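You operate a simulated robot arm through the tools that you are given. There is no shell and no other tool. Be economical: measure what you need, move in short steps, check, and stop when the job is done.

Carry out the task below with a simulated two-armed robot. There is one attempt and no reset: what you move stays moved.

## Task
Put veneer pack No 4 on the chest top and turn the count dial down one.
Fine: the packs lie in the top drawer; shut it again.
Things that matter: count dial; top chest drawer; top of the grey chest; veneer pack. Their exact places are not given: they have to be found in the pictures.

Only the result counts: the job must be done as asked and must still hold three seconds after the hand-in. Knocking over, shifting, dropping, spilling or breaking anything else fails it.

## Robot
Two 7-joint arms with two-finger parallel grippers on one trunk, on a base that drives. Base frame: it is fixed to the floor where the robot stands at the start and does not move with it; the origin is under the middle of the robot, x ahead of it, y to its left, z up. Readings come in mm, degrees, newtons and seconds.
The left shoulder is at the start at [50, 165, 1080], the right one opposite. With the tool pointing down near the work surface each hand reaches from about 220 to 700 mm from the robot's upright axis, wherever it stands, measured 20 degrees to its own side. Places, roughly: count dial [900, -300, 900]; top chest drawer [700, 100, 800]; top of the grey chest [700, 100, 900]. Payload 3.91 kg a hand.
Tool frame (each hand has its own): the origin (TCP) lies between the finger pads and is the grasp point; the fingertips stand 30 mm ahead of it; z points along the fingers, y is the line along which they close. The gripper opens to 110 mm. The fingers are 20 mm wide and 10 mm thick; the gripper's body (48 by 112 mm) begins 55 mm behind the TCP.
Orientation is that of the tool frame in the base frame, as a unit quaternion [x, y, z, w]. With the fingers straight down and closing along the base's y, the tool's x points along the base's -x, its y along +y and its z along -z.

## Interface
- The arms move only by the tool step_arm. It takes "left_targets", "right_targets" or both (then of equal length, played together; a hand with none holds still); each is a list of rows, each a list of 7 numbers: the shift along the tool's x, y, z in units of 50 mm (1.0 is 50 mm), then the turn, a rotation vector about the tool's x, y, z in units of 6 degrees (1.0 is 6 degrees), then the finger opening in mm, from 0 to 110. In form: [[tx, ty, tz, wx, wy, wz, gripper], ...]. A call has 1 to 8 rows; each row shifts and turns the commanded pose from where the row before left it, along the tool's axes as they then stand. A call with a number of a shift or a turn outside -1 to 1 is refused whole. Each row takes 0.2 s and may step no farther than 50 mm and 8.6 degrees from the row before; otherwise, or with a gripper value out of range, the whole call is refused. Where a pose cannot be reached the arm comes as near as it can. A force on the tool above 90 N (or 10 N above the force at the start of the call, whichever is more), or a blocked arm, ends the call early, and 0.2 s more pass. The fingers move at their own pace (about 45 mm/s each) and stop on an object; they squeeze with about 35 N. The grip force told is the motor's: it shows also when the fingers shut on nothing. Time passes only in rows, and 0.2 s behind the last, so rows that do not move let the fingers close. It gives the time, the measured TCP pose, the force on the tool (base axes), the opening and the grip force at its end, in the units of the frame above (readings bear some noise), with the torque about the TCP (base axes, N m) and any sound that the robot's microphone picked up.
- Cameras (640 x 400 px; columns grow to the right, rows downward): "scene" is now at [113.2, -1, 1237.4]; the picture's right is [0.01, -1.00, 0.00], its down [-0.70, -0.01, -0.72] and it looks along [0.72, 0.01, -0.70] (base axes); focal length 214 px, centre (320, 200). "left" rides on the left gripper at [72, -17, -103] in its tool frame; the picture's right is [0.23, 0.97, 0.00], its down [-0.76, 0.18, -0.62] and it looks along [-0.61, 0.14, 0.78] (tool axes); focal length 222 px, centre (320, 200). "right" rides on the right gripper at [72, 17, -103] in its tool frame; the picture's right is [-0.23, 0.97, 0.00], its down [-0.76, -0.18, -0.62] and it looks along [-0.61, -0.14, 0.78] (tool axes); focal length 222 px, centre (320, 200).
- get_image(camera): a new picture of that camera. No time passes.
- raise_lower(by): slides the trunk up (or, below 0, down) by that many mm; the arms and the scene camera ride with it, the base frame stays. It gives what a move gives, with no picture.
- base_move(legs): drives the robot by 1 to 6 legs, each [ahead, left, turn to the left] in mm, mm and degrees, along the robot's own axes; the way and the turn of a leg run together, so that a leg with both is an arc; at most 1500 mm and 180 degrees a leg. The arms and the cameras ride along, it lands a little off, and it stops where it bumps. It gives what a move gives.
- head_to(pan, tilt): turns the head with the scene camera to pan (to the left, within 80 degrees either way) and tilt (down, from -29 to 69), counted from straight ahead of the robot. It gives what a move gives.
- locate(camera, pixels): there is no depth. For up to 12 entries [column, row, z] of the newest picture of that camera ("zoom" is the newest enlarged one), the place [x, y] in the base frame at which the ray of that pixel passes the height z, good to about 2 mm. No time passes.
- zoom(camera, box): a new picture of the part [left, top, right, bottom] of that camera's present view, enlarged. No time passes.
- finish_job(): hands the job in; it is judged then, once.

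Keep the steps short. Do not move on a guess: measure, check each grasp and each placing, and mend mistakes. In all there are 80 turns and 78 pictures (those below and enlarged ones count). Leave the grippers open and the arms clear of the work at the hand-in unless told otherwise, and finish with a single line.

The tools are called after "Call:" as a command line: name --argument value ..., lists and objects as JSON in quotes. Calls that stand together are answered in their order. step_arm: Moves the arms, as the interface text tells. Its arguments: {"type":"object","properties":{"left_targets":{"type":"array"},"right_targets":{"type":"array"}},"required":[]} The other tools are called the same way: raise_lower (by) slides the trunk up or down; base_move (legs) drives the base; head_to (pan, tilt) turns the head that bears the scene camera; get_image (camera) takes a picture; locate (camera, pixels) gives the place at which the rays of pixels pass given heights; zoom (camera, box) takes an enlarged picture of a part of a camera's view; finish_job () hands the job in.

At the start:

```text
time_s: 0.0
left_tool_pos: [451.0, 178.9, 1267.2]
left_tool_rot: [-0.001, 1.0, -0.001, 0.0]
left_contact_force: [0.3, 0.6, -1.0]
left_moment: [-0.03, 0.0, 0.02]
left_grip_width: 109.9
left_grasp_force: 0.0
right_tool_pos: [356.2, -217.0, 1200.0]
right_tool_rot: [0.0, 1.0, 0.0, 0.0]
right_contact_force: [-0.2, -0.3, -0.4]
right_moment: [0.0, -0.05, 0.0]
right_grip_width: 109.9
right_grasp_force: 0.0
trunk travel left (down, up): [-300.0, 203.0]
robot x, y, heading: [0.7, 1.2, -0.2]
head pan, tilt: [0.7, 44.1]
```

scene: 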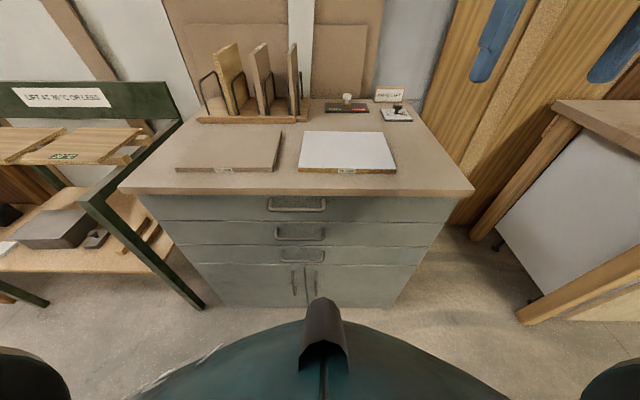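
right: 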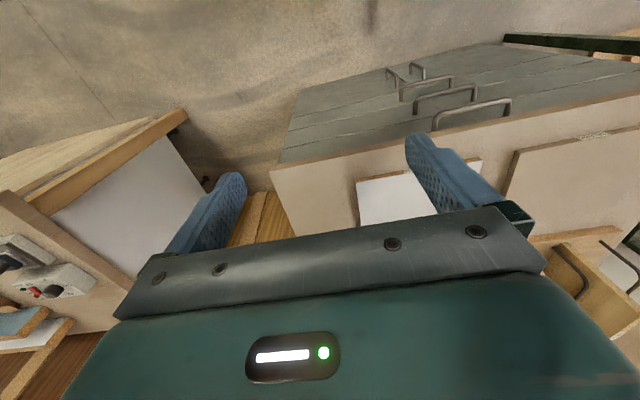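
left: 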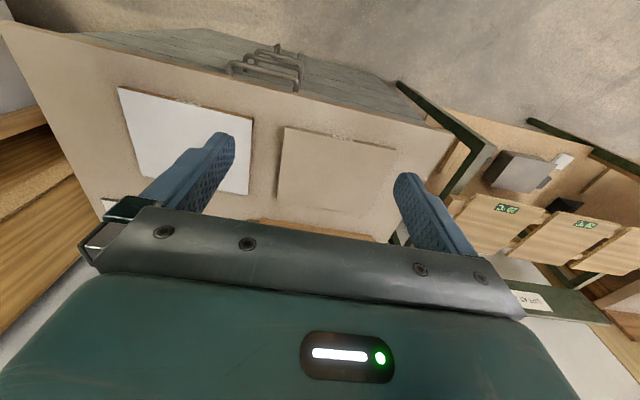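

The chest is ahead, with boards on its top. I'll zoom in on the top and the drawer, then on the dial area.

Call:
zoom --camera "scene" --box '[160, 30, 480, 230]'

Call:
zoom --camera "scene" --box '[310, 70, 430, 145]'

Call:
locate --camera "scene" --pixels '[[118, 188, 900], [474, 190, 900], [297, 204, 850], [397, 112, 900], [347, 104, 900], [175, 170, 900], [300, 170, 900], [396, 170, 900], [305, 120, 900]]'

```text
2.00 times, centred on (320, 130) of scene
```

zoom: 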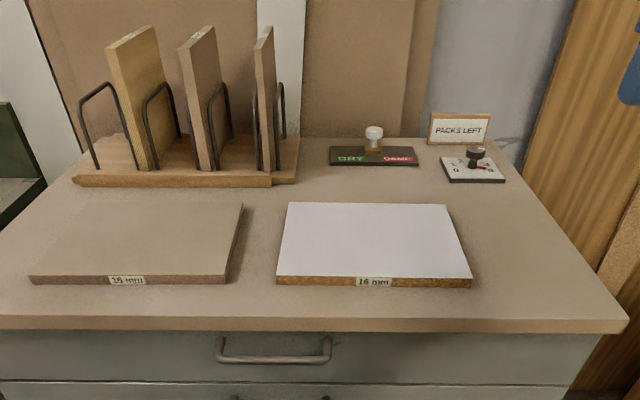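

```text
5.33 times, centred on (370, 108) of scene
```

zoom: 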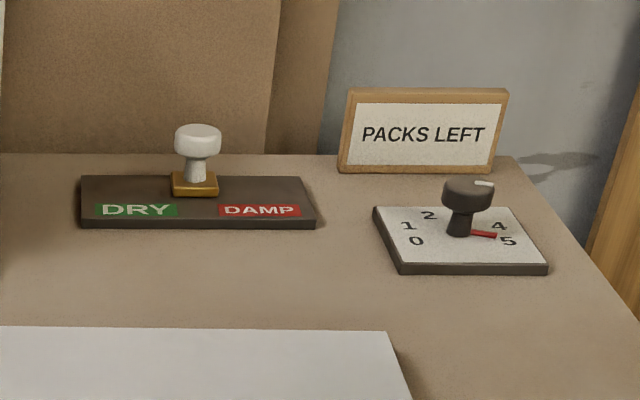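

```text
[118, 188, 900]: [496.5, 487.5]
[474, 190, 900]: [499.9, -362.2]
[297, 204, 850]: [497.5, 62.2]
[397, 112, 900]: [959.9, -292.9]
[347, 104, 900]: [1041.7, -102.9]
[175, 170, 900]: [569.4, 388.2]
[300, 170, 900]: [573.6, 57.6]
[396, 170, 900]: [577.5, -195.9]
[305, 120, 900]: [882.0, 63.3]
```

Dial pointer is near 5. Next I read the left-hand sign and look closely at the drawer handle.

Call:
zoom --camera "scene" --box '[0, 70, 192, 190]'

Call:
zoom --camera "scene" --box '[240, 175, 360, 250]'

Call:
zoom --camera "left" --box '[200, 30, 360, 130]'

Call:
zoom --camera "scene" --box '[376, 80, 424, 130]'

```text
3.33 times, centred on (96, 130) of scene
```

zoom: 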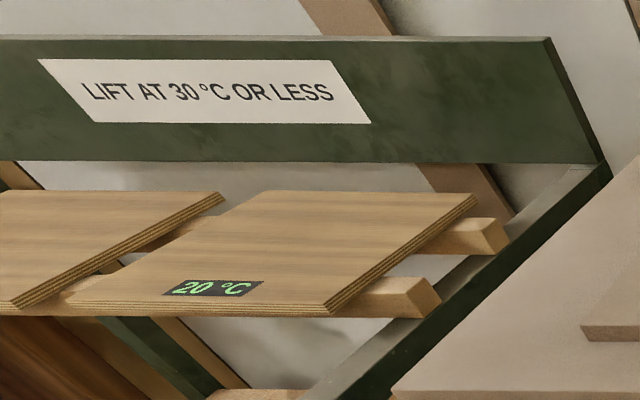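

```text
5.33 times, centred on (300, 212) of scene
```

zoom: 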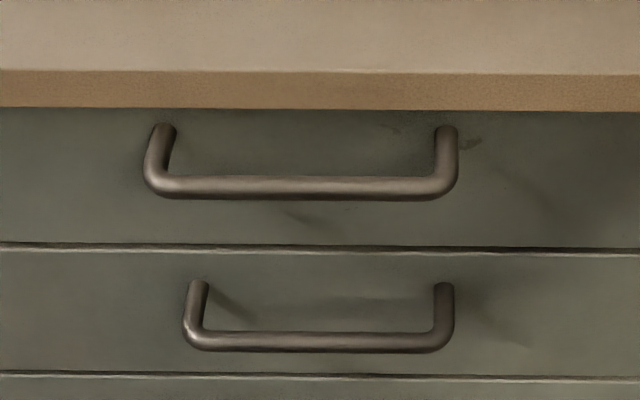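

```text
4.00 times, centred on (280, 80) of left
```

zoom: 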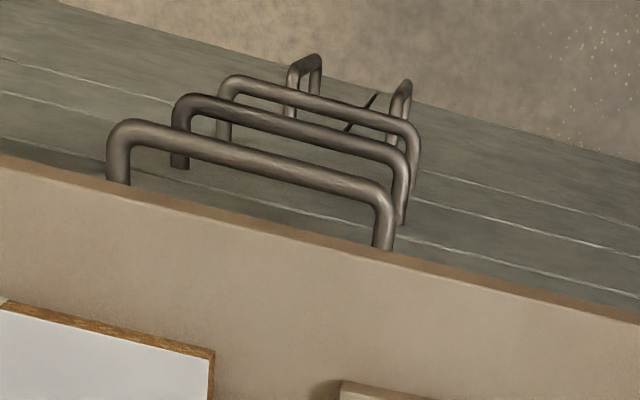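

```text
8.00 times, centred on (400, 105) of scene
```

zoom: 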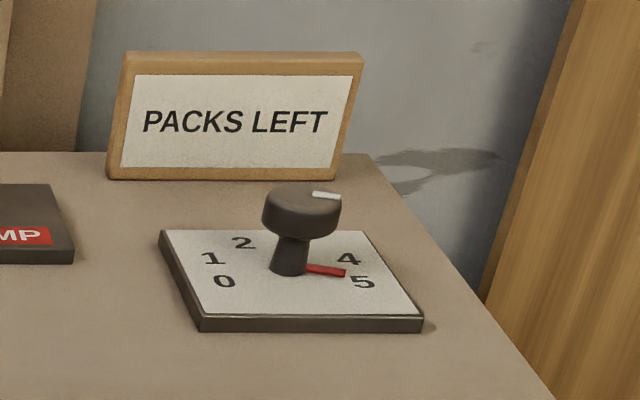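

I triangulate the handle bar (scene ≈(296,210), left ≈(262,70)) and the chest top's front edge from both cameras.

Call:
locate --camera "scene" --pixels '[[269, 210, 800], [269, 210, 850], [269, 210, 900], [325.5, 209.5, 800], [325.5, 209.5, 850], [325.5, 209.5, 900], [296, 189, 900], [296, 194.8, 900], [296, 194.8, 870], [396, 170, 900], [396, 170, 920]]'

Call:
get_image --camera "left"

Call:
locate --camera "left" --pixels '[[231, 63, 800], [231, 63, 850], [231, 63, 900], [297, 79, 800], [297, 79, 850], [297, 79, 900], [228, 77, 900], [228, 77, 850], [293.5, 92, 850], [248, 192, 900], [248, 192, 920], [253, 119, 920]]'

```text
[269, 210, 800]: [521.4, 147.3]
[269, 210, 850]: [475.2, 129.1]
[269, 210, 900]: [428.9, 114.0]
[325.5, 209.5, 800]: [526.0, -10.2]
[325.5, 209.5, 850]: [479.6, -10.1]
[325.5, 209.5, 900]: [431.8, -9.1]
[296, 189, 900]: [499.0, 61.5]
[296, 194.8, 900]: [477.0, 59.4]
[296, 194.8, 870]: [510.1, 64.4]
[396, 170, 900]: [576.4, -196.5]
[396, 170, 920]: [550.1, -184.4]
```

```text
68 pictures are left
```

left: 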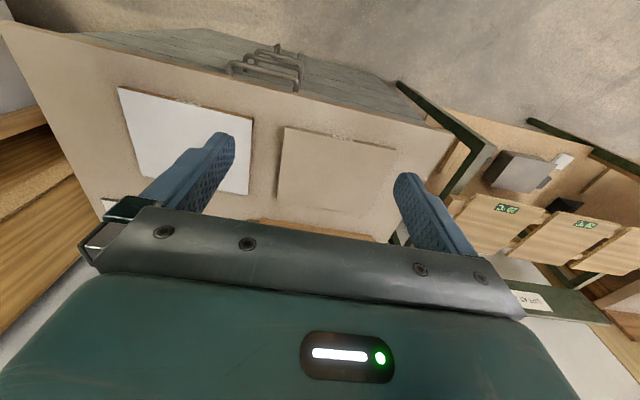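

```text
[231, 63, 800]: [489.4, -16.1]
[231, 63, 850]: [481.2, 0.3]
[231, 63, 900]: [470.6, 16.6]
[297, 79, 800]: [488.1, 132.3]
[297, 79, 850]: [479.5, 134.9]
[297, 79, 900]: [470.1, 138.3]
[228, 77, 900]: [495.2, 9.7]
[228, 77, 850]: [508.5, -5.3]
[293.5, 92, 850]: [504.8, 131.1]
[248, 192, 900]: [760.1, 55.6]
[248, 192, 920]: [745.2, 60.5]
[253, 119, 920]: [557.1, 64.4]
```

Readings: chest top z≈900, front edge x≈498. The handle bar sits at x≈479, z≈848, y≈0..132. I'll turn the left hand to point forward and 20° down, closing vertically, while it is still high and clear.

Call:
step_arm --left_targets '[[0, 0, 0, -0.697, -0.697, 0.995, 60], [0, 0, 0, -0.697, -0.697, 0.995, 60], [0, 0, 0, -0.697, -0.697, 0.995, 60], [0, 0, 0, -0.697, -0.697, 0.995, 60], [0, 0, 0, -0.697, -0.697, 0.995, 60], [0, 0, 0, -0.697, -0.697, 0.995, 60], [0, 0, 0, -0.697, -0.697, 0.995, 60]]'

Call:
step_arm --left_targets '[[0, 0, 0, -0.697, -0.697, 0.995, 60], [0, 0, 0, -0.697, -0.697, 0.995, 60], [0, 0, 0, -0.697, -0.697, 0.995, 60], [0, 0, 0, -0.697, -0.697, 0.995, 60], [0, 0, 0, -0.697, -0.697, 0.995, 60], [0, 0, 0, -0.697, -0.697, 0.995, 60]]'

```text
time_s: 1.6
left_tool_pos: [450.0, 179.4, 1266.6]
left_tool_rot: [0.349, 0.871, 0.244, 0.246]
left_contact_force: [0.0, 0.1, 0.6]
left_moment: [0.0, 0.03, 0.0]
left_grip_width: 60.1
left_grasp_force: 0.0
right_tool_pos: [354.7, -216.4, 1199.8]
right_tool_rot: [0.0, 1.0, 0.0, 0.0]
right_contact_force: [0.0, -0.1, 0.0]
right_moment: [0.0, 0.01, -0.02]
right_grip_width: 109.9
right_grasp_force: 0.2
trunk travel left (down, up): [-300.0, 203.0]
robot x, y, heading: [0.4, 1.3, -0.1]
head pan, tilt: [0.7, 44.1]
```

```text
time_s: 3.0
left_tool_pos: [452.2, 179.1, 1266.9]
left_tool_rot: [0.579, 0.579, 0.406, 0.407]
left_contact_force: [-0.6, -0.5, -0.3]
left_moment: [-0.02, 0.0, -0.02]
left_grip_width: 60.0
left_grasp_force: 0.1
right_tool_pos: [354.4, -216.6, 1199.8]
right_tool_rot: [0.0, 1.0, 0.0, 0.0]
right_contact_force: [-0.6, -0.8, 0.0]
right_moment: [0.02, 0.01, -0.02]
right_grip_width: 109.9
right_grasp_force: 0.1
trunk travel left (down, up): [-300.0, 203.0]
robot x, y, heading: [2.6, -2.3, -0.1]
head pan, tilt: [0.7, 44.1]
```

The hand turned as wanted. I lower it to a standoff in front of the handle, aiming for about (390,75,880).

Call:
step_arm --left_targets '[[-0.25, -0.93, 0, 0, 0, 0, 50], [-0.25, -0.93, 0, 0, 0, 0, 50], [-0.25, -0.93, 0, 0, 0, 0, 50], [-0.25, -0.93, 0, 0, 0, 0, 50], [-0.25, -0.93, 0, 0, 0, 0, 50], [-0.25, -0.93, 0, 0, 0, 0, 50], [-0.25, -0.93, 0, 0, 0, 0, 50], [-0.25, -0.93, 0, 0, 0, 0, 50]]'

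Call:
get_image --camera "left"

Call:
get_image --camera "scene"

```text
time_s: 4.8
left_tool_pos: [364.8, 49.8, 931.6]
left_tool_rot: [0.578, 0.579, 0.407, 0.406]
left_contact_force: [0.3, 0.1, -0.1]
left_moment: [0.04, -0.01, 0.01]
left_grip_width: 49.8
left_grasp_force: 0.1
left hand out of reach, approached as far as the arm can: row 4, 5, 6
right_tool_pos: [354.7, -216.6, 1199.7]
right_tool_rot: [0.0, 1.0, 0.0, 0.0]
right_contact_force: [0.6, -0.1, 0.1]
right_moment: [0.01, -0.02, 0.02]
right_grip_width: 110.1
right_grasp_force: 0.0
trunk travel left (down, up): [-300.0, 203.0]
robot x, y, heading: [-4.8, -1.9, -0.1]
head pan, tilt: [0.7, 44.1]
```

```text
67 pictures are left
```

left: 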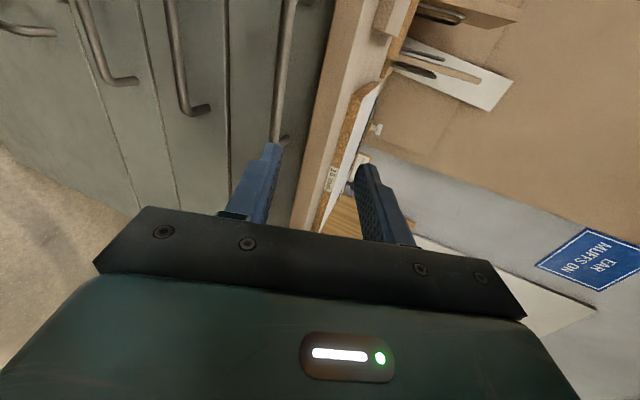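

```text
66 pictures are left
```

scene: 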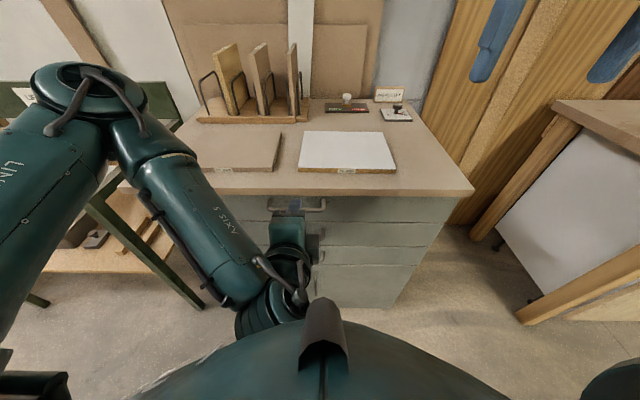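

The hand is at (365,50,932), close to what I wanted. Next: down to the handle line, staying back from the bar.

Call:
step_arm --left_targets '[[0.2, -0.4, 0.4, 0, 0, 0, 50], [0.2, -0.4, 0.4, 0, 0, 0, 50], [0, 0, 0, 0, 0, 0, 50]]'

Call:
get_image --camera "left"

Call:
zoom --camera "scene" --box '[240, 175, 360, 250]'

```text
time_s: 5.6
left_tool_pos: [386.6, 66.2, 882.5]
left_tool_rot: [0.578, 0.579, 0.407, 0.405]
left_contact_force: [0.1, 0.2, 0.1]
left_moment: [-0.03, -0.03, -0.01]
left_grip_width: 50.0
left_grasp_force: 0.1
right_tool_pos: [355.5, -217.4, 1199.8]
right_tool_rot: [0.0, 1.0, 0.0, 0.0]
right_contact_force: [0.5, -0.1, 0.7]
right_moment: [-0.02, -0.01, 0.0]
right_grip_width: 109.9
right_grasp_force: 0.0
trunk travel left (down, up): [-300.0, 203.0]
robot x, y, heading: [-1.6, 0.6, 0.1]
head pan, tilt: [0.7, 44.1]
```

```text
65 pictures are left
```

left: 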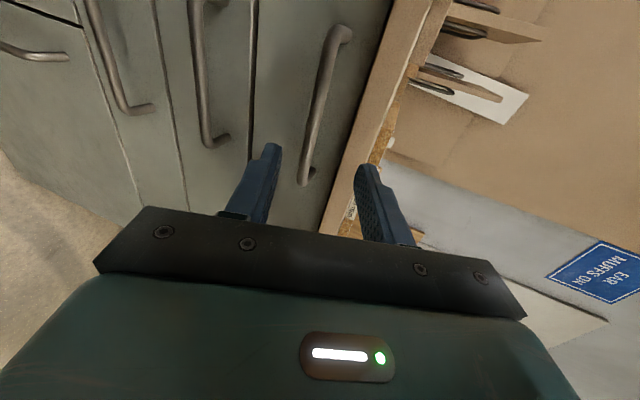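

```text
5.33 times, centred on (300, 212) of scene
```

zoom: 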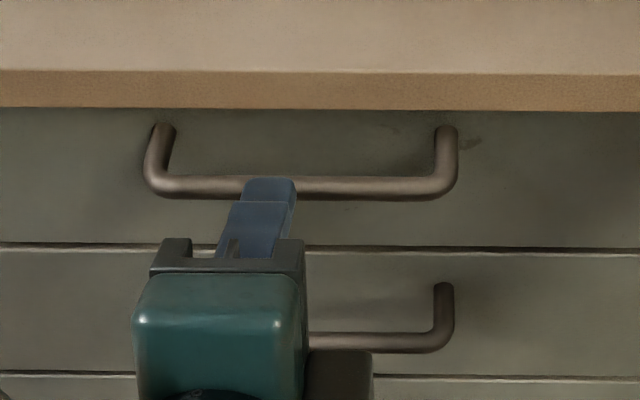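

Checking where the bar lies with the left camera's ray.

Call:
locate --camera "left" --pixels '[[318, 105, 840], [318, 105, 845], [318, 105, 850], [318, 105, 855], [312, 135, 840], [312, 135, 850]]'

```text
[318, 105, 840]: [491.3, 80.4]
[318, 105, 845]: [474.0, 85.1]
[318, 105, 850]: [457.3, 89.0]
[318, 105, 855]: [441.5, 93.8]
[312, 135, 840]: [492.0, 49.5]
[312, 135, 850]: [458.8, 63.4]
```

Bar at about (484, 842): 105 mm ahead of the TCP and 5 mm low. I move in 88 mm and then close.

Call:
step_arm --left_targets '[[0, -0.1, 0.6, 0, 0, 0, 50], [0, 0, 0.6, 0, 0, 0, 50], [0, 0, 0.56, 0, 0, 0, 50], [0, 0, 0, 0, 0, 0, 50]]'

Call:
get_image --camera "left"

Call:
zoom --camera "scene" --box '[240, 175, 360, 250]'

```text
time_s: 6.6
left_tool_pos: [469.4, 64.8, 845.8]
left_tool_rot: [0.579, 0.579, 0.406, 0.406]
left_contact_force: [0.3, -0.5, 0.1]
left_moment: [0.02, -0.01, -0.01]
left_grip_width: 50.2
left_grasp_force: 0.0
right_tool_pos: [355.2, -217.5, 1200.3]
right_tool_rot: [0.0, 1.0, 0.0, 0.0]
right_contact_force: [-0.3, -0.1, 0.5]
right_moment: [-0.01, 0.0, 0.01]
right_grip_width: 110.1
right_grasp_force: 0.1
trunk travel left (down, up): [-300.0, 203.0]
robot x, y, heading: [1.7, -1.0, -0.4]
head pan, tilt: [0.7, 44.1]
```

```text
63 pictures are left
```

left: 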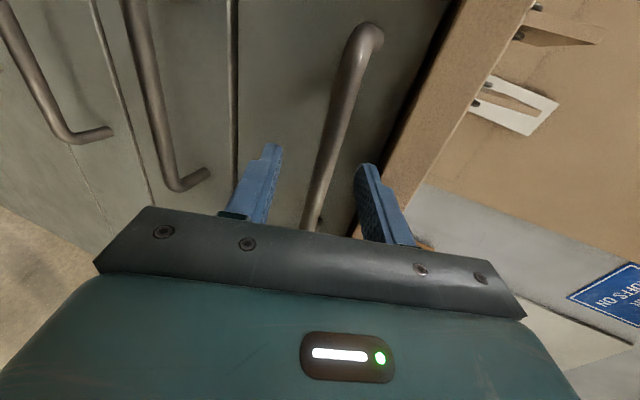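

```text
5.33 times, centred on (300, 212) of scene
```

zoom: 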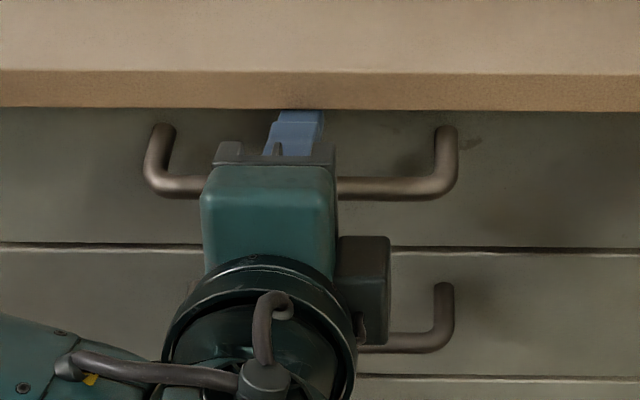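

The bar is between the fingers and nothing is touching. I close on it.

Call:
step_arm --left_targets '[[0, 0, 0, 0, 0, 0, 0], [0, 0, 0, 0, 0, 0, 0], [0, 0, 0, 0, 0, 0, 0], [0, 0, 0, 0, 0, 0, 0]]'

Call:
get_image --camera "left"

```text
time_s: 7.6
left_tool_pos: [468.6, 64.4, 846.8]
left_tool_rot: [0.578, 0.58, 0.407, 0.405]
left_contact_force: [2.0, 2.0, 3.9]
left_moment: [0.21, -0.07, -0.15]
left_grip_width: 11.8
left_grasp_force: 45.5
right_tool_pos: [355.6, -215.8, 1199.3]
right_tool_rot: [0.001, 1.0, 0.001, 0.0]
right_contact_force: [-0.1, -0.3, 0.7]
right_moment: [-0.01, 0.0, 0.03]
right_grip_width: 110.0
right_grasp_force: 0.0
trunk travel left (down, up): [-300.0, 203.0]
robot x, y, heading: [2.1, 0.7, -0.0]
head pan, tilt: [0.7, 44.1]
```

```text
61 pictures are left
```

left: 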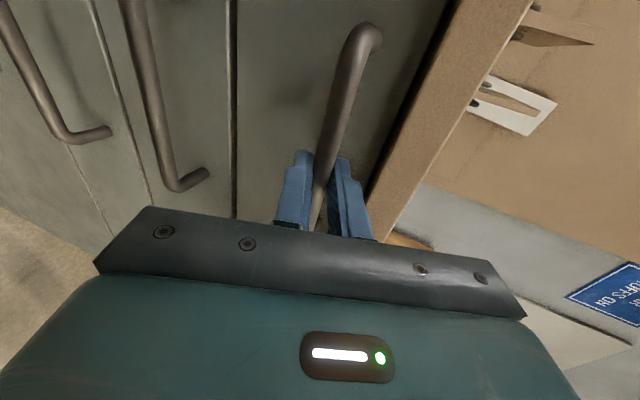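

Held, 11.8 mm bar. Pull by driving the base back 150 mm first.

Call:
base_move --legs '[[-150, 0, 0]]'

Call:
get_image --camera "scene"

```text
time_s: 9.0
left_tool_pos: [322.4, 64.0, 846.6]
left_tool_rot: [0.577, 0.58, 0.407, 0.406]
left_contact_force: [1.5, -13.5, 6.8]
left_moment: [-0.11, -0.06, -1.27]
left_grip_width: 11.8
left_grasp_force: 45.3
right_tool_pos: [209.1, -215.5, 1199.6]
right_tool_rot: [-0.004, 1.0, 0.0, 0.0]
right_contact_force: [0.6, 0.3, 0.6]
right_moment: [0.0, 0.03, 0.01]
right_grip_width: 110.0
right_grasp_force: 0.1
trunk travel left (down, up): [-300.0, 203.0]
robot x, y, heading: [-148.1, -0.5, 0.3]
head pan, tilt: [0.7, 44.1]
```

```text
60 pictures are left
```

scene: 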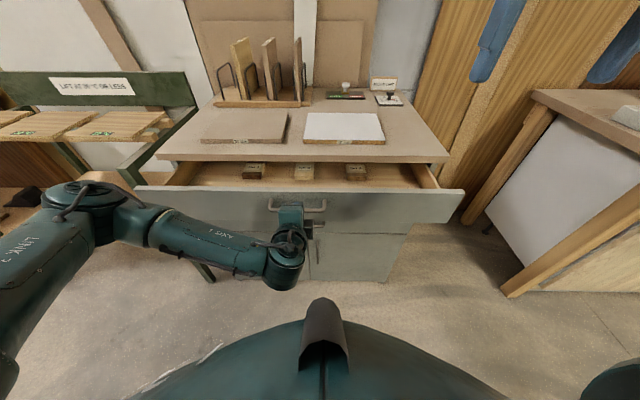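

The drawer opens smoothly and small packs are showing. I pull it further, in a small step, to bare them.

Call:
base_move --legs '[[-120, 0, 0]]'

Call:
get_image --camera "scene"

Call:
zoom --camera "scene" --box '[210, 130, 402, 250]'

```text
time_s: 10.2
left_tool_pos: [205.4, 64.4, 846.0]
left_tool_rot: [0.579, 0.579, 0.406, 0.407]
left_contact_force: [1.3, 14.1, 5.4]
left_moment: [0.57, -0.06, 0.51]
left_grip_width: 11.7
left_grasp_force: 45.3
right_tool_pos: [92.6, -215.8, 1200.0]
right_tool_rot: [-0.001, 1.0, 0.001, 0.001]
right_contact_force: [-0.5, 0.1, -0.7]
right_moment: [0.01, 0.0, 0.02]
right_grip_width: 110.0
right_grasp_force: 0.1
trunk travel left (down, up): [-300.0, 203.0]
robot x, y, heading: [-263.9, 1.1, 0.2]
head pan, tilt: [0.7, 44.1]
```

```text
59 pictures are left
```

scene: 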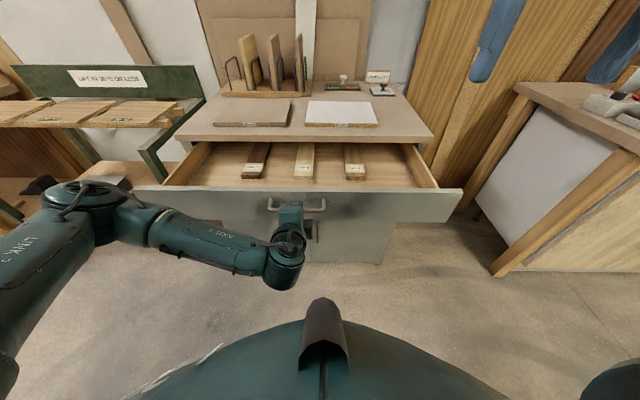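

```text
3.33 times, centred on (306, 190) of scene
```

zoom: 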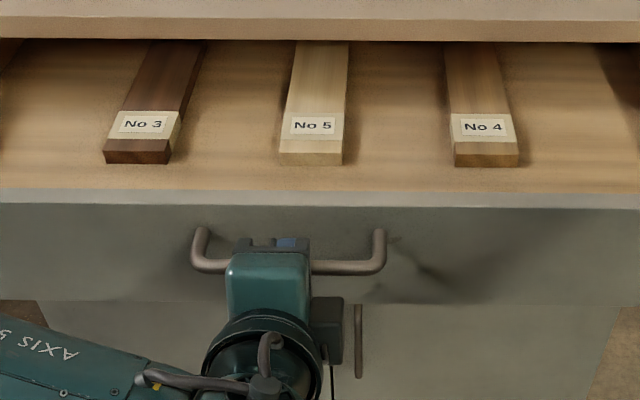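

No 4 is the right-hand pack, and the packs run back under the top. I pull a little more to see their length.

Call:
base_move --legs '[[-70, 0, 0]]'

Call:
zoom --camera "scene" --box '[210, 120, 402, 240]'

```text
time_s: 11.2
left_tool_pos: [193.0, 64.2, 846.3]
left_tool_rot: [0.578, 0.579, 0.408, 0.405]
left_contact_force: [0.9, 1.7, -0.3]
left_moment: [0.03, 0.0, -0.25]
left_grip_width: 11.5
left_grasp_force: 44.9
right_tool_pos: [78.9, -217.4, 1199.3]
right_tool_rot: [-0.001, 1.0, 0.0, 0.0]
right_contact_force: [-0.5, 1.0, -0.6]
right_moment: [-0.02, 0.02, -0.01]
right_grip_width: 110.4
right_grasp_force: 0.0
trunk travel left (down, up): [-300.0, 203.0]
robot x, y, heading: [-273.2, 1.4, 0.1]
head pan, tilt: [0.7, 44.1]
stopped in leg 1: the robot was blocked; the commanded pose is now the measured one
```

```text
3.33 times, centred on (306, 180) of scene
```

zoom: 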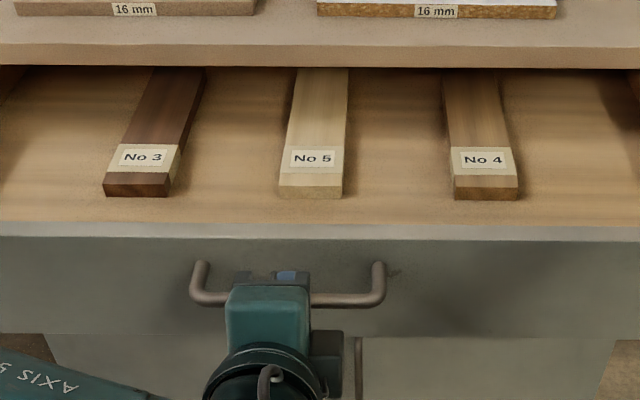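

The drawer stop is reached. My left hand keeps the handle, because driving forward later will shut the drawer. I take bearings on pack No 4 (scene ≈(355,168)).

Call:
locate --camera "zoom" --pixels '[[456, 190, 800], [518, 190, 800], [456, 190, 820], [518, 190, 820], [442, 70, 820], [503, 70, 820], [484, 172, 820], [484, 228, 870], [484, 236, 870], [484, 45, 900]]'

Call:
step_arm --right_targets '[[-0.65, 0.36, 0.25, 0, 0, 0, 110], [-0.65, 0.36, 0.25, 0, 0, 0, 110], [-0.65, 0.36, 0.25, 0, 0, 0, 110], [-0.65, 0.36, 0.25, 0, 0, 0, 110], [-0.65, 0.36, 0.25, 0, 0, 0, 110], [-0.65, 0.36, 0.25, 0, 0, 0, 80], [-0.65, 0.36, 0.25, 0, 0, 0, 80], [0, 0, 0, 0, 0, 0, 80]]'

Call:
get_image --camera "right"

```text
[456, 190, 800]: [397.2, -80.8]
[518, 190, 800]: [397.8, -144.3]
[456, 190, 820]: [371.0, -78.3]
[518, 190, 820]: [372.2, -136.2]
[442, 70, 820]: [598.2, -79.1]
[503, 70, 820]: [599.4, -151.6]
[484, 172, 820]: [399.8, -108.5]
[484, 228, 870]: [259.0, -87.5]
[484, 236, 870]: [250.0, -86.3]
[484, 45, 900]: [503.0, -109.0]
```

```text
time_s: 13.0
left_tool_pos: [191.9, 63.8, 846.3]
left_tool_rot: [0.578, 0.579, 0.408, 0.406]
left_contact_force: [0.4, 1.5, -1.1]
left_moment: [-0.06, -0.01, -0.58]
left_grip_width: 11.6
left_grasp_force: 44.5
right_tool_pos: [308.1, -90.3, 1112.9]
right_tool_rot: [-0.002, 1.0, 0.0, 0.0]
right_contact_force: [0.0, 0.3, -0.3]
right_moment: [0.04, -0.02, -0.01]
right_grip_width: 79.8
right_grasp_force: 0.0
trunk travel left (down, up): [-300.0, 203.0]
robot x, y, heading: [-278.5, -3.1, -0.1]
head pan, tilt: [0.7, 44.1]
```

```text
56 pictures are left
```

right: 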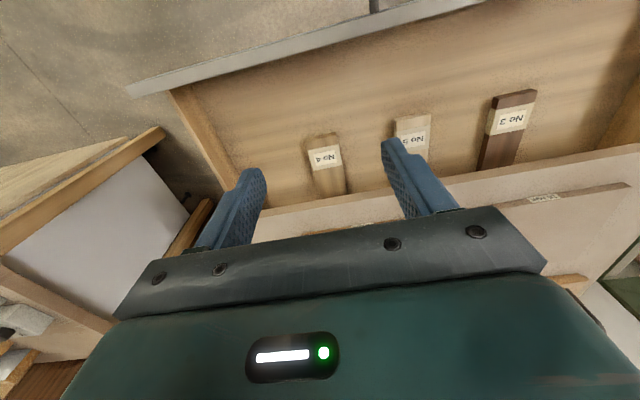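

Second bearing on pack No 4's front top edge, this time from the right camera.

Call:
zoom --camera "right" --box '[240, 90, 400, 210]'

Call:
locate --camera "right" --pixels '[[306, 140, 780], [306, 140, 800], [306, 140, 820], [338, 135, 780], [338, 135, 800], [338, 135, 820], [347, 193, 800], [347, 193, 820], [272, 212, 900]]'

```text
3.33 times, centred on (320, 150) of right
```

zoom: 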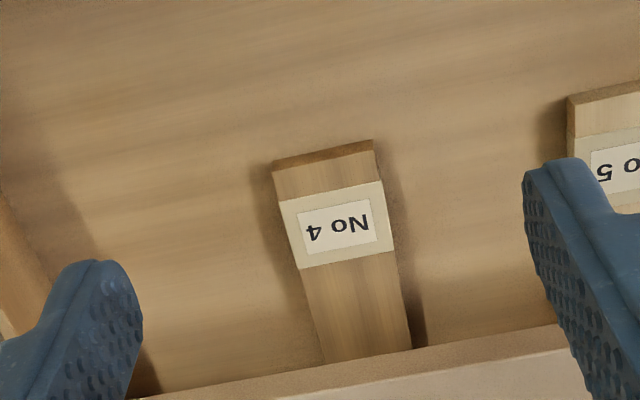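

```text
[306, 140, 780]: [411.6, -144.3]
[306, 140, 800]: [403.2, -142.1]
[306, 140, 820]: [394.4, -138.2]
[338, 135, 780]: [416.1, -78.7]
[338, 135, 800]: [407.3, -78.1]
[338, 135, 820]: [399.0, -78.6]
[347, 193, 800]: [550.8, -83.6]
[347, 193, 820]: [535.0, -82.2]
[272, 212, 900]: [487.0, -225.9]
```

The pack's top is at z≈795, it spans y −79…−144 (65 mm wide), and its front end is at x≈407. The rest lies under the top. I lower the right hand to see how far back it reaches.

Call:
step_arm --right_targets '[[-0.1, -0.1, 0.9, 0, 0, 0, 90], [-0.1, -0.1, 0.9, 0, 0, 0, 90], [-0.1, -0.1, 0.9, 0, 0, 0, 90], [-0.1, -0.1, 0.9, 0, 0, 0, 90], [0, 0, 0, 0, 0, 0, 90]]'

Call:
get_image --camera "right"

Call:
get_image --camera "scene"

```text
time_s: 14.2
left_tool_pos: [191.9, 65.2, 846.5]
left_tool_rot: [0.578, 0.579, 0.407, 0.405]
left_contact_force: [0.9, 2.1, -1.9]
left_moment: [-0.01, 0.02, -0.55]
left_grip_width: 11.2
left_grasp_force: 44.9
right_tool_pos: [327.6, -110.0, 929.4]
right_tool_rot: [-0.001, 1.0, 0.0, 0.0]
right_contact_force: [0.0, 0.1, -0.3]
right_moment: [0.02, -0.01, -0.02]
right_grip_width: 89.9
right_grasp_force: 0.1
trunk travel left (down, up): [-300.0, 203.0]
robot x, y, heading: [-276.5, 0.7, 0.0]
head pan, tilt: [0.7, 44.1]
```

```text
54 pictures are left
```

right: 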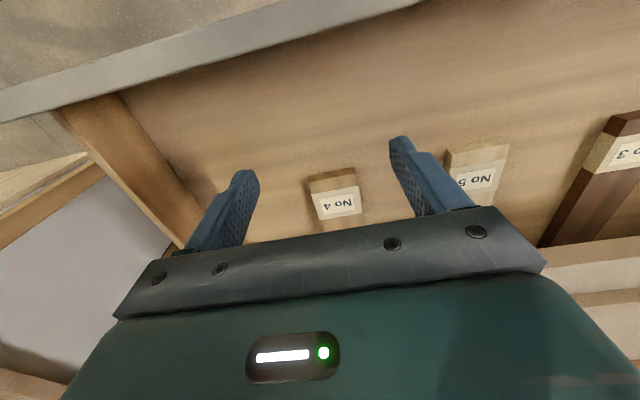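

```text
53 pictures are left
```

scene: 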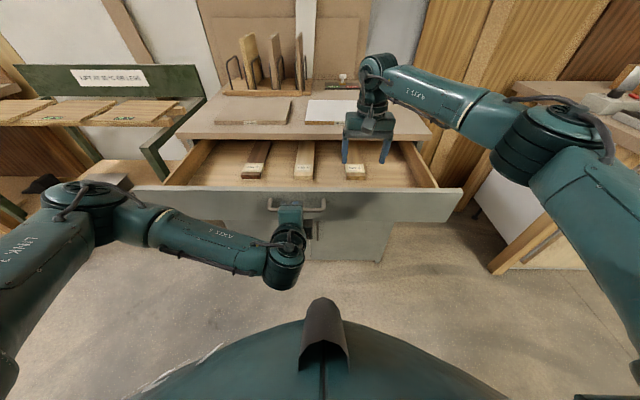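

The far end is still hidden, and x≈440 would be at the edge of reach. I let go of the handle, back the left hand off, and lift it aside so the robot can drive closer.

Call:
step_arm --left_targets '[[0, 0, 0, 0, 0, 0, 50], [0, 0, 0, 0, 0, 0, 50], [0, 0, 0, 0, 0, 0, 50], [0, 0, -0.6, 0, 0, 0, 50], [0, 0, -0.8, 0, 0, 0, 50], [0, 0, -0.8, 0, 0, 0, 50]]'

Call:
step_arm --left_targets '[[0.4, 0.8, 0, 0, 0, 0, 50], [0.4, 0.8, 0, 0, 0, 0, 50], [0.4, 0.8, 0, 0, 0, 0, 50], [0.4, 0.8, 0, 0, 0, 0, 50], [0.4, 0.8, 0, 0, 0, 0, 50], [0.4, 0.8, -0.3, 0, 0, 0, 50]]'

```text
time_s: 15.6
left_tool_pos: [87.7, 64.8, 885.8]
left_tool_rot: [0.577, 0.58, 0.408, 0.405]
left_contact_force: [0.1, 0.3, 0.3]
left_moment: [0.02, 0.0, 0.02]
left_grip_width: 49.9
left_grasp_force: 0.0
right_tool_pos: [328.4, -110.3, 930.2]
right_tool_rot: [0.0, 1.0, 0.0, 0.001]
right_contact_force: [0.4, 0.3, 1.0]
right_moment: [0.02, 0.01, 0.0]
right_grip_width: 89.7
right_grasp_force: 0.1
trunk travel left (down, up): [-300.0, 203.0]
robot x, y, heading: [-277.8, 0.4, 0.1]
head pan, tilt: [0.7, 44.1]
```

```text
time_s: 17.0
left_tool_pos: [175.1, 167.7, 1110.5]
left_tool_rot: [0.58, 0.579, 0.407, 0.405]
left_contact_force: [-0.4, 0.3, -0.4]
left_moment: [-0.01, 0.0, -0.03]
left_grip_width: 49.8
left_grasp_force: 0.0
left hand out of reach, approached as far as the arm can: row 2, 3
right_tool_pos: [327.3, -110.2, 930.2]
right_tool_rot: [-0.001, 1.0, -0.001, 0.001]
right_contact_force: [-0.1, -0.1, -0.8]
right_moment: [0.02, 0.01, -0.04]
right_grip_width: 90.0
right_grasp_force: 0.0
trunk travel left (down, up): [-300.0, 203.0]
robot x, y, heading: [-273.7, -1.9, 0.0]
head pan, tilt: [0.7, 44.1]
```

Both hands are clear. I drive ahead 110 mm; the right hand then hangs at x≈438, before the top's edge at 498.

Call:
base_move --legs '[[110, 0, 0]]'

Call:
get_image --camera "right"

Call:
get_image --camera "scene"

Call:
get_image --camera "left"

```text
time_s: 18.2
left_tool_pos: [282.3, 165.1, 1109.1]
left_tool_rot: [0.579, 0.579, 0.407, 0.406]
left_contact_force: [0.6, -0.3, 0.6]
left_moment: [0.0, 0.01, -0.02]
left_grip_width: 49.9
left_grasp_force: 0.2
right_tool_pos: [434.7, -111.5, 930.3]
right_tool_rot: [0.001, 1.0, 0.0, -0.001]
right_contact_force: [0.0, -0.2, 0.2]
right_moment: [-0.02, 0.02, 0.01]
right_grip_width: 90.1
right_grasp_force: 0.1
trunk travel left (down, up): [-300.0, 203.0]
robot x, y, heading: [-168.9, -1.0, -0.0]
head pan, tilt: [0.7, 44.1]
```

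```text
52 pictures are left
```

right: 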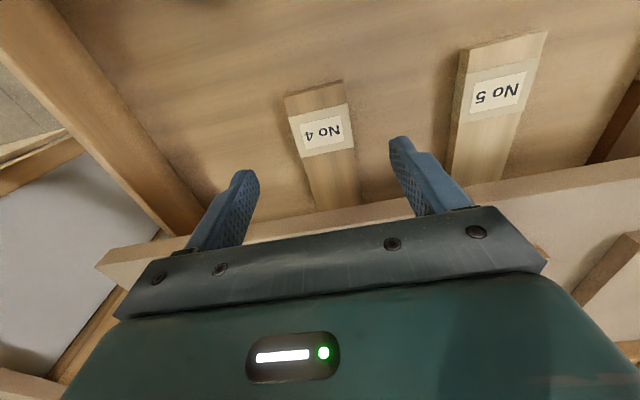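

```text
51 pictures are left
```

scene: 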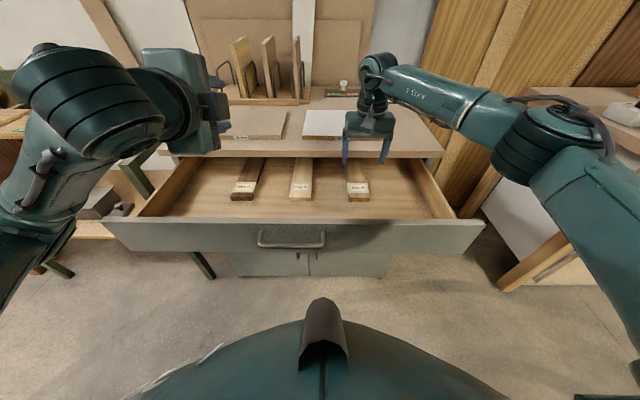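

```text
50 pictures are left
```

left: 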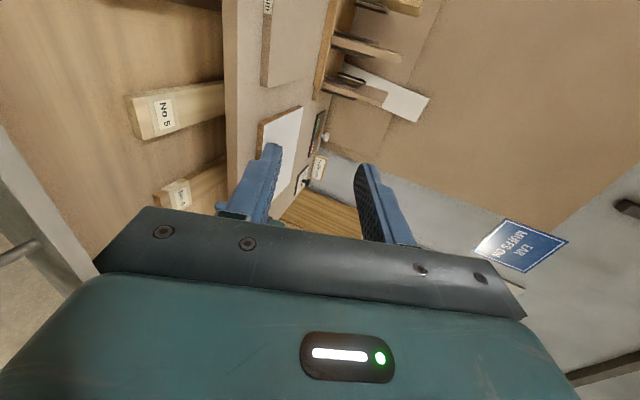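

I re-measure the pack's front end from here.

Call:
zoom --camera "scene" --box '[310, 140, 406, 200]'

Call:
zoom --camera "right" --box '[240, 70, 400, 170]'

Call:
locate --camera "scene" --pixels '[[348, 197, 780], [348, 197, 800], [369, 197, 780], [369, 197, 800]]'

Call:
locate --camera "right" --pixels '[[286, 98, 780], [286, 98, 800], [342, 82, 780], [342, 82, 800], [362, 201, 790], [316, 211, 790]]'

```text
6.67 times, centred on (358, 170) of scene
```

zoom: 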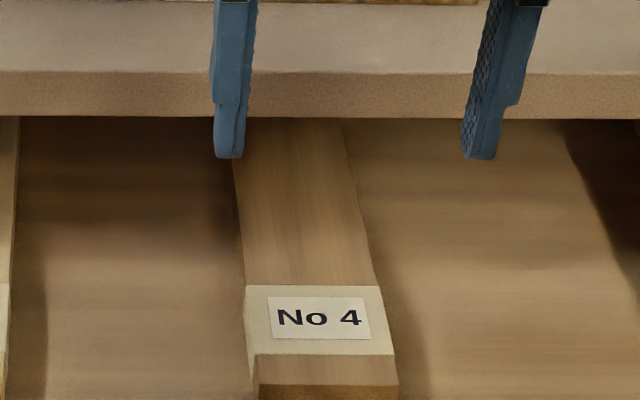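

```text
4.00 times, centred on (320, 120) of right
```

zoom: 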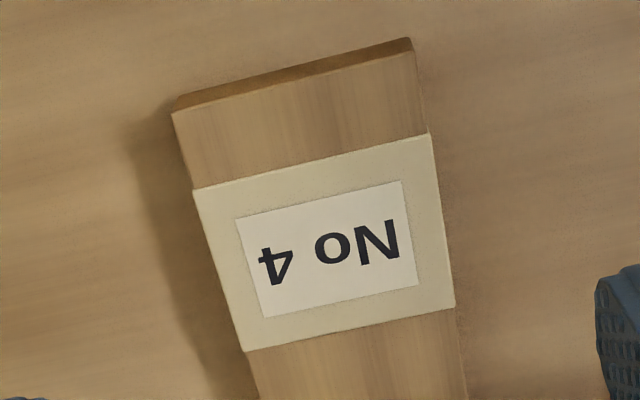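

```text
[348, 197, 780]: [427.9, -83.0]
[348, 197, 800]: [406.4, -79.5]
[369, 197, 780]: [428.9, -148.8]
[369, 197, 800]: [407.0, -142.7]
```

```text
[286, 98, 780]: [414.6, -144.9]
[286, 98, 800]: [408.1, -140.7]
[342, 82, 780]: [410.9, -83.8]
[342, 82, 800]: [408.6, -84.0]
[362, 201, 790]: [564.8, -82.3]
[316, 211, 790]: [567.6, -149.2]
```

Pack: top z≈799, centre y≈−112, 61 mm wide, front at x≈407. I lower to TCP z≈817 at x≈452, leaving fingertips just above the drawer floor.

Call:
step_arm --right_targets '[[-0.17, 0, 0.6, 0, 0, 0, 90], [-0.17, 0, 0.6, 0, 0, 0, 90], [0, 0, 0.6, 0, 0, 0, 90], [0, 0, 0.44, 0, 0, 0, 90], [0, 0, 0, 0, 0, 0, 90]]'

Call:
get_image --camera "right"

Call:
zoom --camera "scene" --box '[300, 110, 428, 210]'

```text
time_s: 19.4
left_tool_pos: [282.3, 167.0, 1109.4]
left_tool_rot: [0.579, 0.578, 0.407, 0.406]
left_contact_force: [-0.6, -0.3, 0.4]
left_moment: [0.01, 0.04, 0.0]
left_grip_width: 49.9
left_grasp_force: 0.0
right_tool_pos: [449.8, -110.6, 818.7]
right_tool_rot: [0.0, 1.0, 0.0, 0.001]
right_contact_force: [0.8, -0.6, 0.7]
right_moment: [-0.07, 0.01, 0.02]
right_grip_width: 90.2
right_grasp_force: 0.0
trunk travel left (down, up): [-300.0, 203.0]
robot x, y, heading: [-169.9, -1.8, -0.3]
head pan, tilt: [0.7, 44.1]
```

```text
47 pictures are left
```

right: 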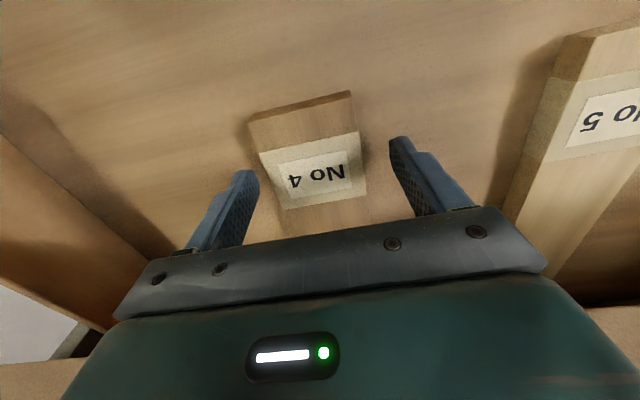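

```text
4.00 times, centred on (364, 160) of scene
```

zoom: 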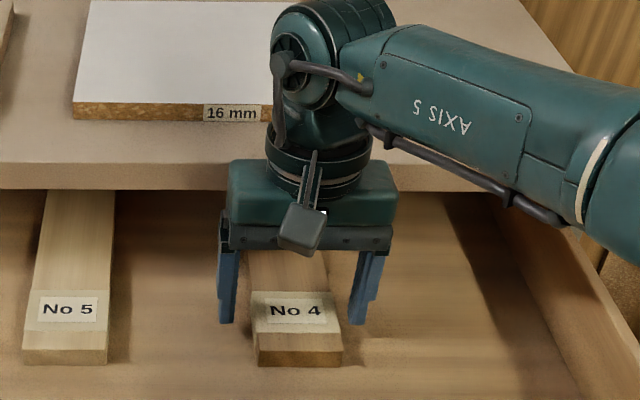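

Fingers are either side of the pack and free. I lower 5 mm and close, guarded.

Call:
step_arm --right_targets '[[0, 0, 0.1, 0, 0, 0, 90], [0, 0, 0, 0, 0, 0, 70], [0, 0, 0, 0, 0, 0, 50], [0, 0, 0, 0, 0, 0, 40], [0, 0, 0, 0, 0, 0, 40], [0, 0, 0, 0, 0, 0, 40]]'

Call:
get_image --camera "right"

```text
time_s: 20.8
left_tool_pos: [282.1, 166.8, 1109.0]
left_tool_rot: [0.579, 0.578, 0.407, 0.406]
left_contact_force: [-0.7, 0.3, 0.2]
left_moment: [0.0, 0.02, -0.02]
left_grip_width: 50.1
left_grasp_force: 0.0
right_tool_pos: [449.8, -110.7, 813.4]
right_tool_rot: [0.001, 1.0, 0.0, 0.001]
right_contact_force: [0.2, 0.3, -0.5]
right_moment: [-0.02, 0.03, -0.05]
right_grip_width: 63.5
right_grasp_force: 35.7
trunk travel left (down, up): [-300.0, 203.0]
robot x, y, heading: [-169.2, -0.1, -0.2]
head pan, tilt: [0.7, 44.1]
```

```text
45 pictures are left
```

right: 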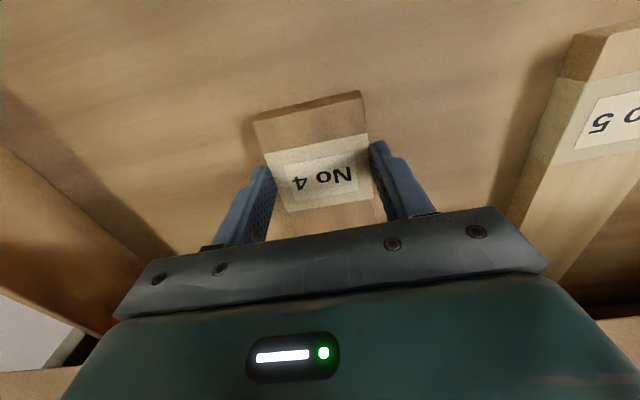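

Gripped at 63.5 mm. I lift 3 mm and draw the pack 125 mm toward the drawer front.

Call:
step_arm --right_targets '[[0, 0, -0.06, 0, 0, 0, 40], [0.4, 0, 0, 0, 0, 0, 40], [0.5, 0, 0, 0, 0, 0, 40], [0.5, 0, 0, 0, 0, 0, 40], [0.5, 0, 0, 0, 0, 0, 40], [0.5, 0, 0, 0, 0, 0, 40], [0, 0, 0, 0, 0, 0, 40]]'

Call:
get_image --camera "scene"

Call:
get_image --camera "right"

```text
time_s: 22.4
left_tool_pos: [281.5, 166.3, 1109.8]
left_tool_rot: [0.579, 0.578, 0.407, 0.406]
left_contact_force: [-0.1, 0.3, -0.2]
left_moment: [-0.03, -0.02, 0.0]
left_grip_width: 50.1
left_grasp_force: 0.0
right_tool_pos: [330.4, -113.2, 818.0]
right_tool_rot: [0.0, 1.0, 0.0, -0.001]
right_contact_force: [0.9, -0.5, -1.2]
right_moment: [0.02, 0.1, 0.03]
right_grip_width: 63.4
right_grasp_force: 35.2
trunk travel left (down, up): [-300.0, 203.0]
robot x, y, heading: [-172.1, 0.9, 0.2]
head pan, tilt: [0.7, 44.1]
```

```text
44 pictures are left
```

scene: 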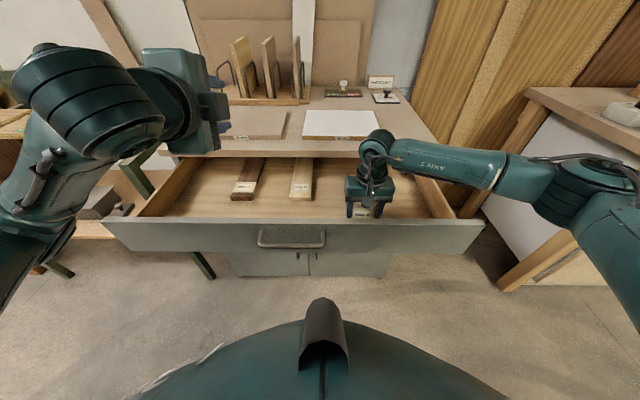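

```text
43 pictures are left
```

right: 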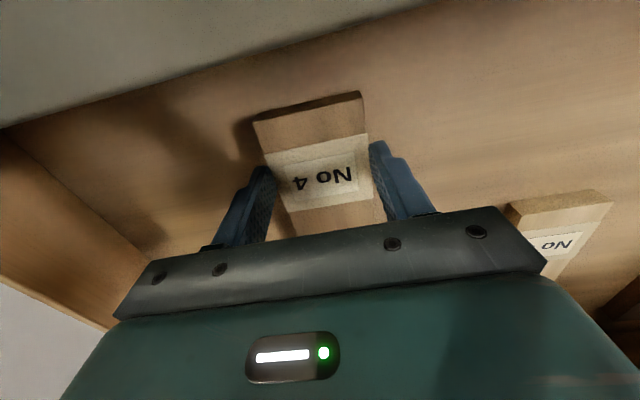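

I check the pack's far end behind the gripper.

Call:
zoom --camera "scene" --box '[310, 110, 438, 230]'

Call:
zoom --camera "left" --box '[80, 120, 280, 240]'

```text
3.33 times, centred on (374, 170) of scene
```

zoom: 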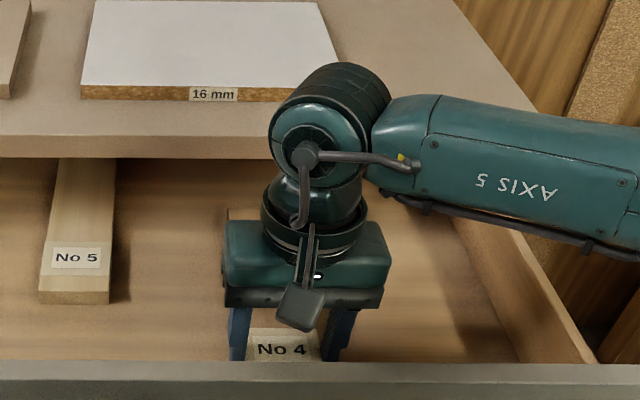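

```text
3.20 times, centred on (180, 180) of left
```

zoom: 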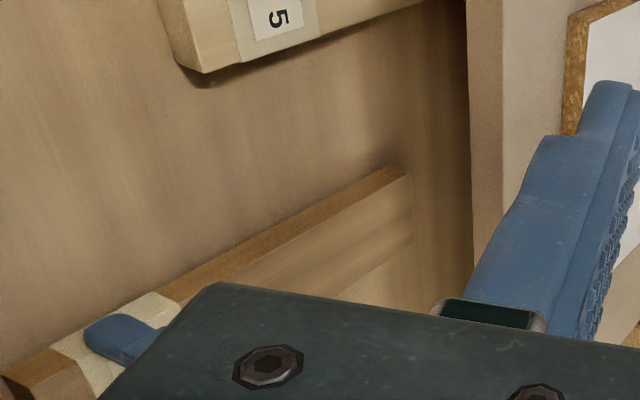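

The left camera shows the pack's tail end. I locate it.

Call:
locate --camera "zoom" --pixels '[[405, 172, 802], [413, 242, 802], [5, 375, 802], [465, 172, 882], [465, 172, 802]]'

```text
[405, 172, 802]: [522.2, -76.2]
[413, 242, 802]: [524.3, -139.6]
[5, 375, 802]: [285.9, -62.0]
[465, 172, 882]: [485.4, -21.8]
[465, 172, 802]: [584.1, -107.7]
```

The pack is about 237 mm long (x 287…523). I draw it 17 mm more, open, slide the hand back to its middle, and regrip.

Call:
step_arm --right_targets '[[0.34, 0, 0, 0, 0, 0, 40], [0, 0, 0.06, 0, 0, 0, 40], [0, 0, 0, 0, 0, 0, 88], [0, 0, 0, 0, 0, 0, 88], [-0.5, 0, 0, 0, 0, 0, 88], [-0.5, 0, 0, 0, 0, 0, 88], [-0.48, 0.02, 0, 0, 0, 0, 88], [0, 0, 0, 0, 0, 0, 88]]'

Call:
get_image --camera "right"

Call:
zoom --camera "left" --box '[80, 120, 280, 240]'

```text
time_s: 24.2
left_tool_pos: [281.8, 166.5, 1108.5]
left_tool_rot: [0.579, 0.578, 0.407, 0.406]
left_contact_force: [-0.2, -0.8, -1.0]
left_moment: [0.02, 0.01, 0.0]
left_grip_width: 50.1
left_grasp_force: 0.1
right_tool_pos: [387.8, -111.0, 813.2]
right_tool_rot: [0.001, 1.0, -0.001, 0.001]
right_contact_force: [1.0, -0.5, 0.0]
right_moment: [0.0, 0.0, 0.01]
right_grip_width: 88.1
right_grasp_force: 0.0
trunk travel left (down, up): [-300.0, 203.0]
robot x, y, heading: [-170.9, 1.2, 0.0]
head pan, tilt: [0.7, 44.1]
```

```text
40 pictures are left
```

right: 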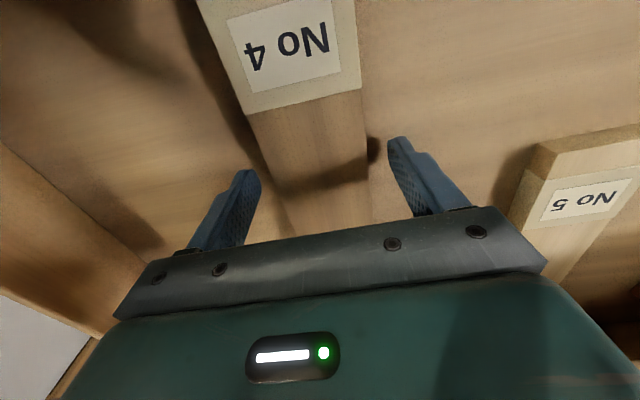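

```text
3.20 times, centred on (180, 180) of left
```

zoom: 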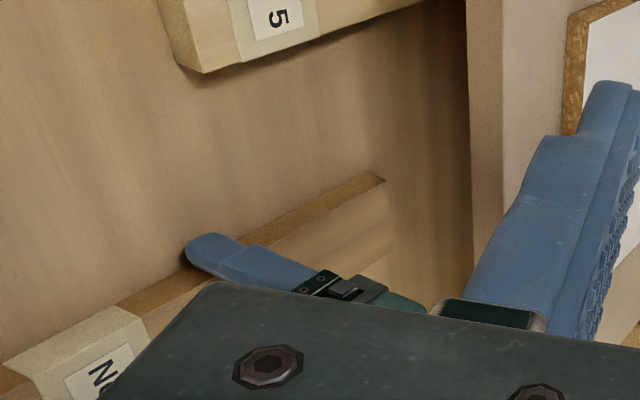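

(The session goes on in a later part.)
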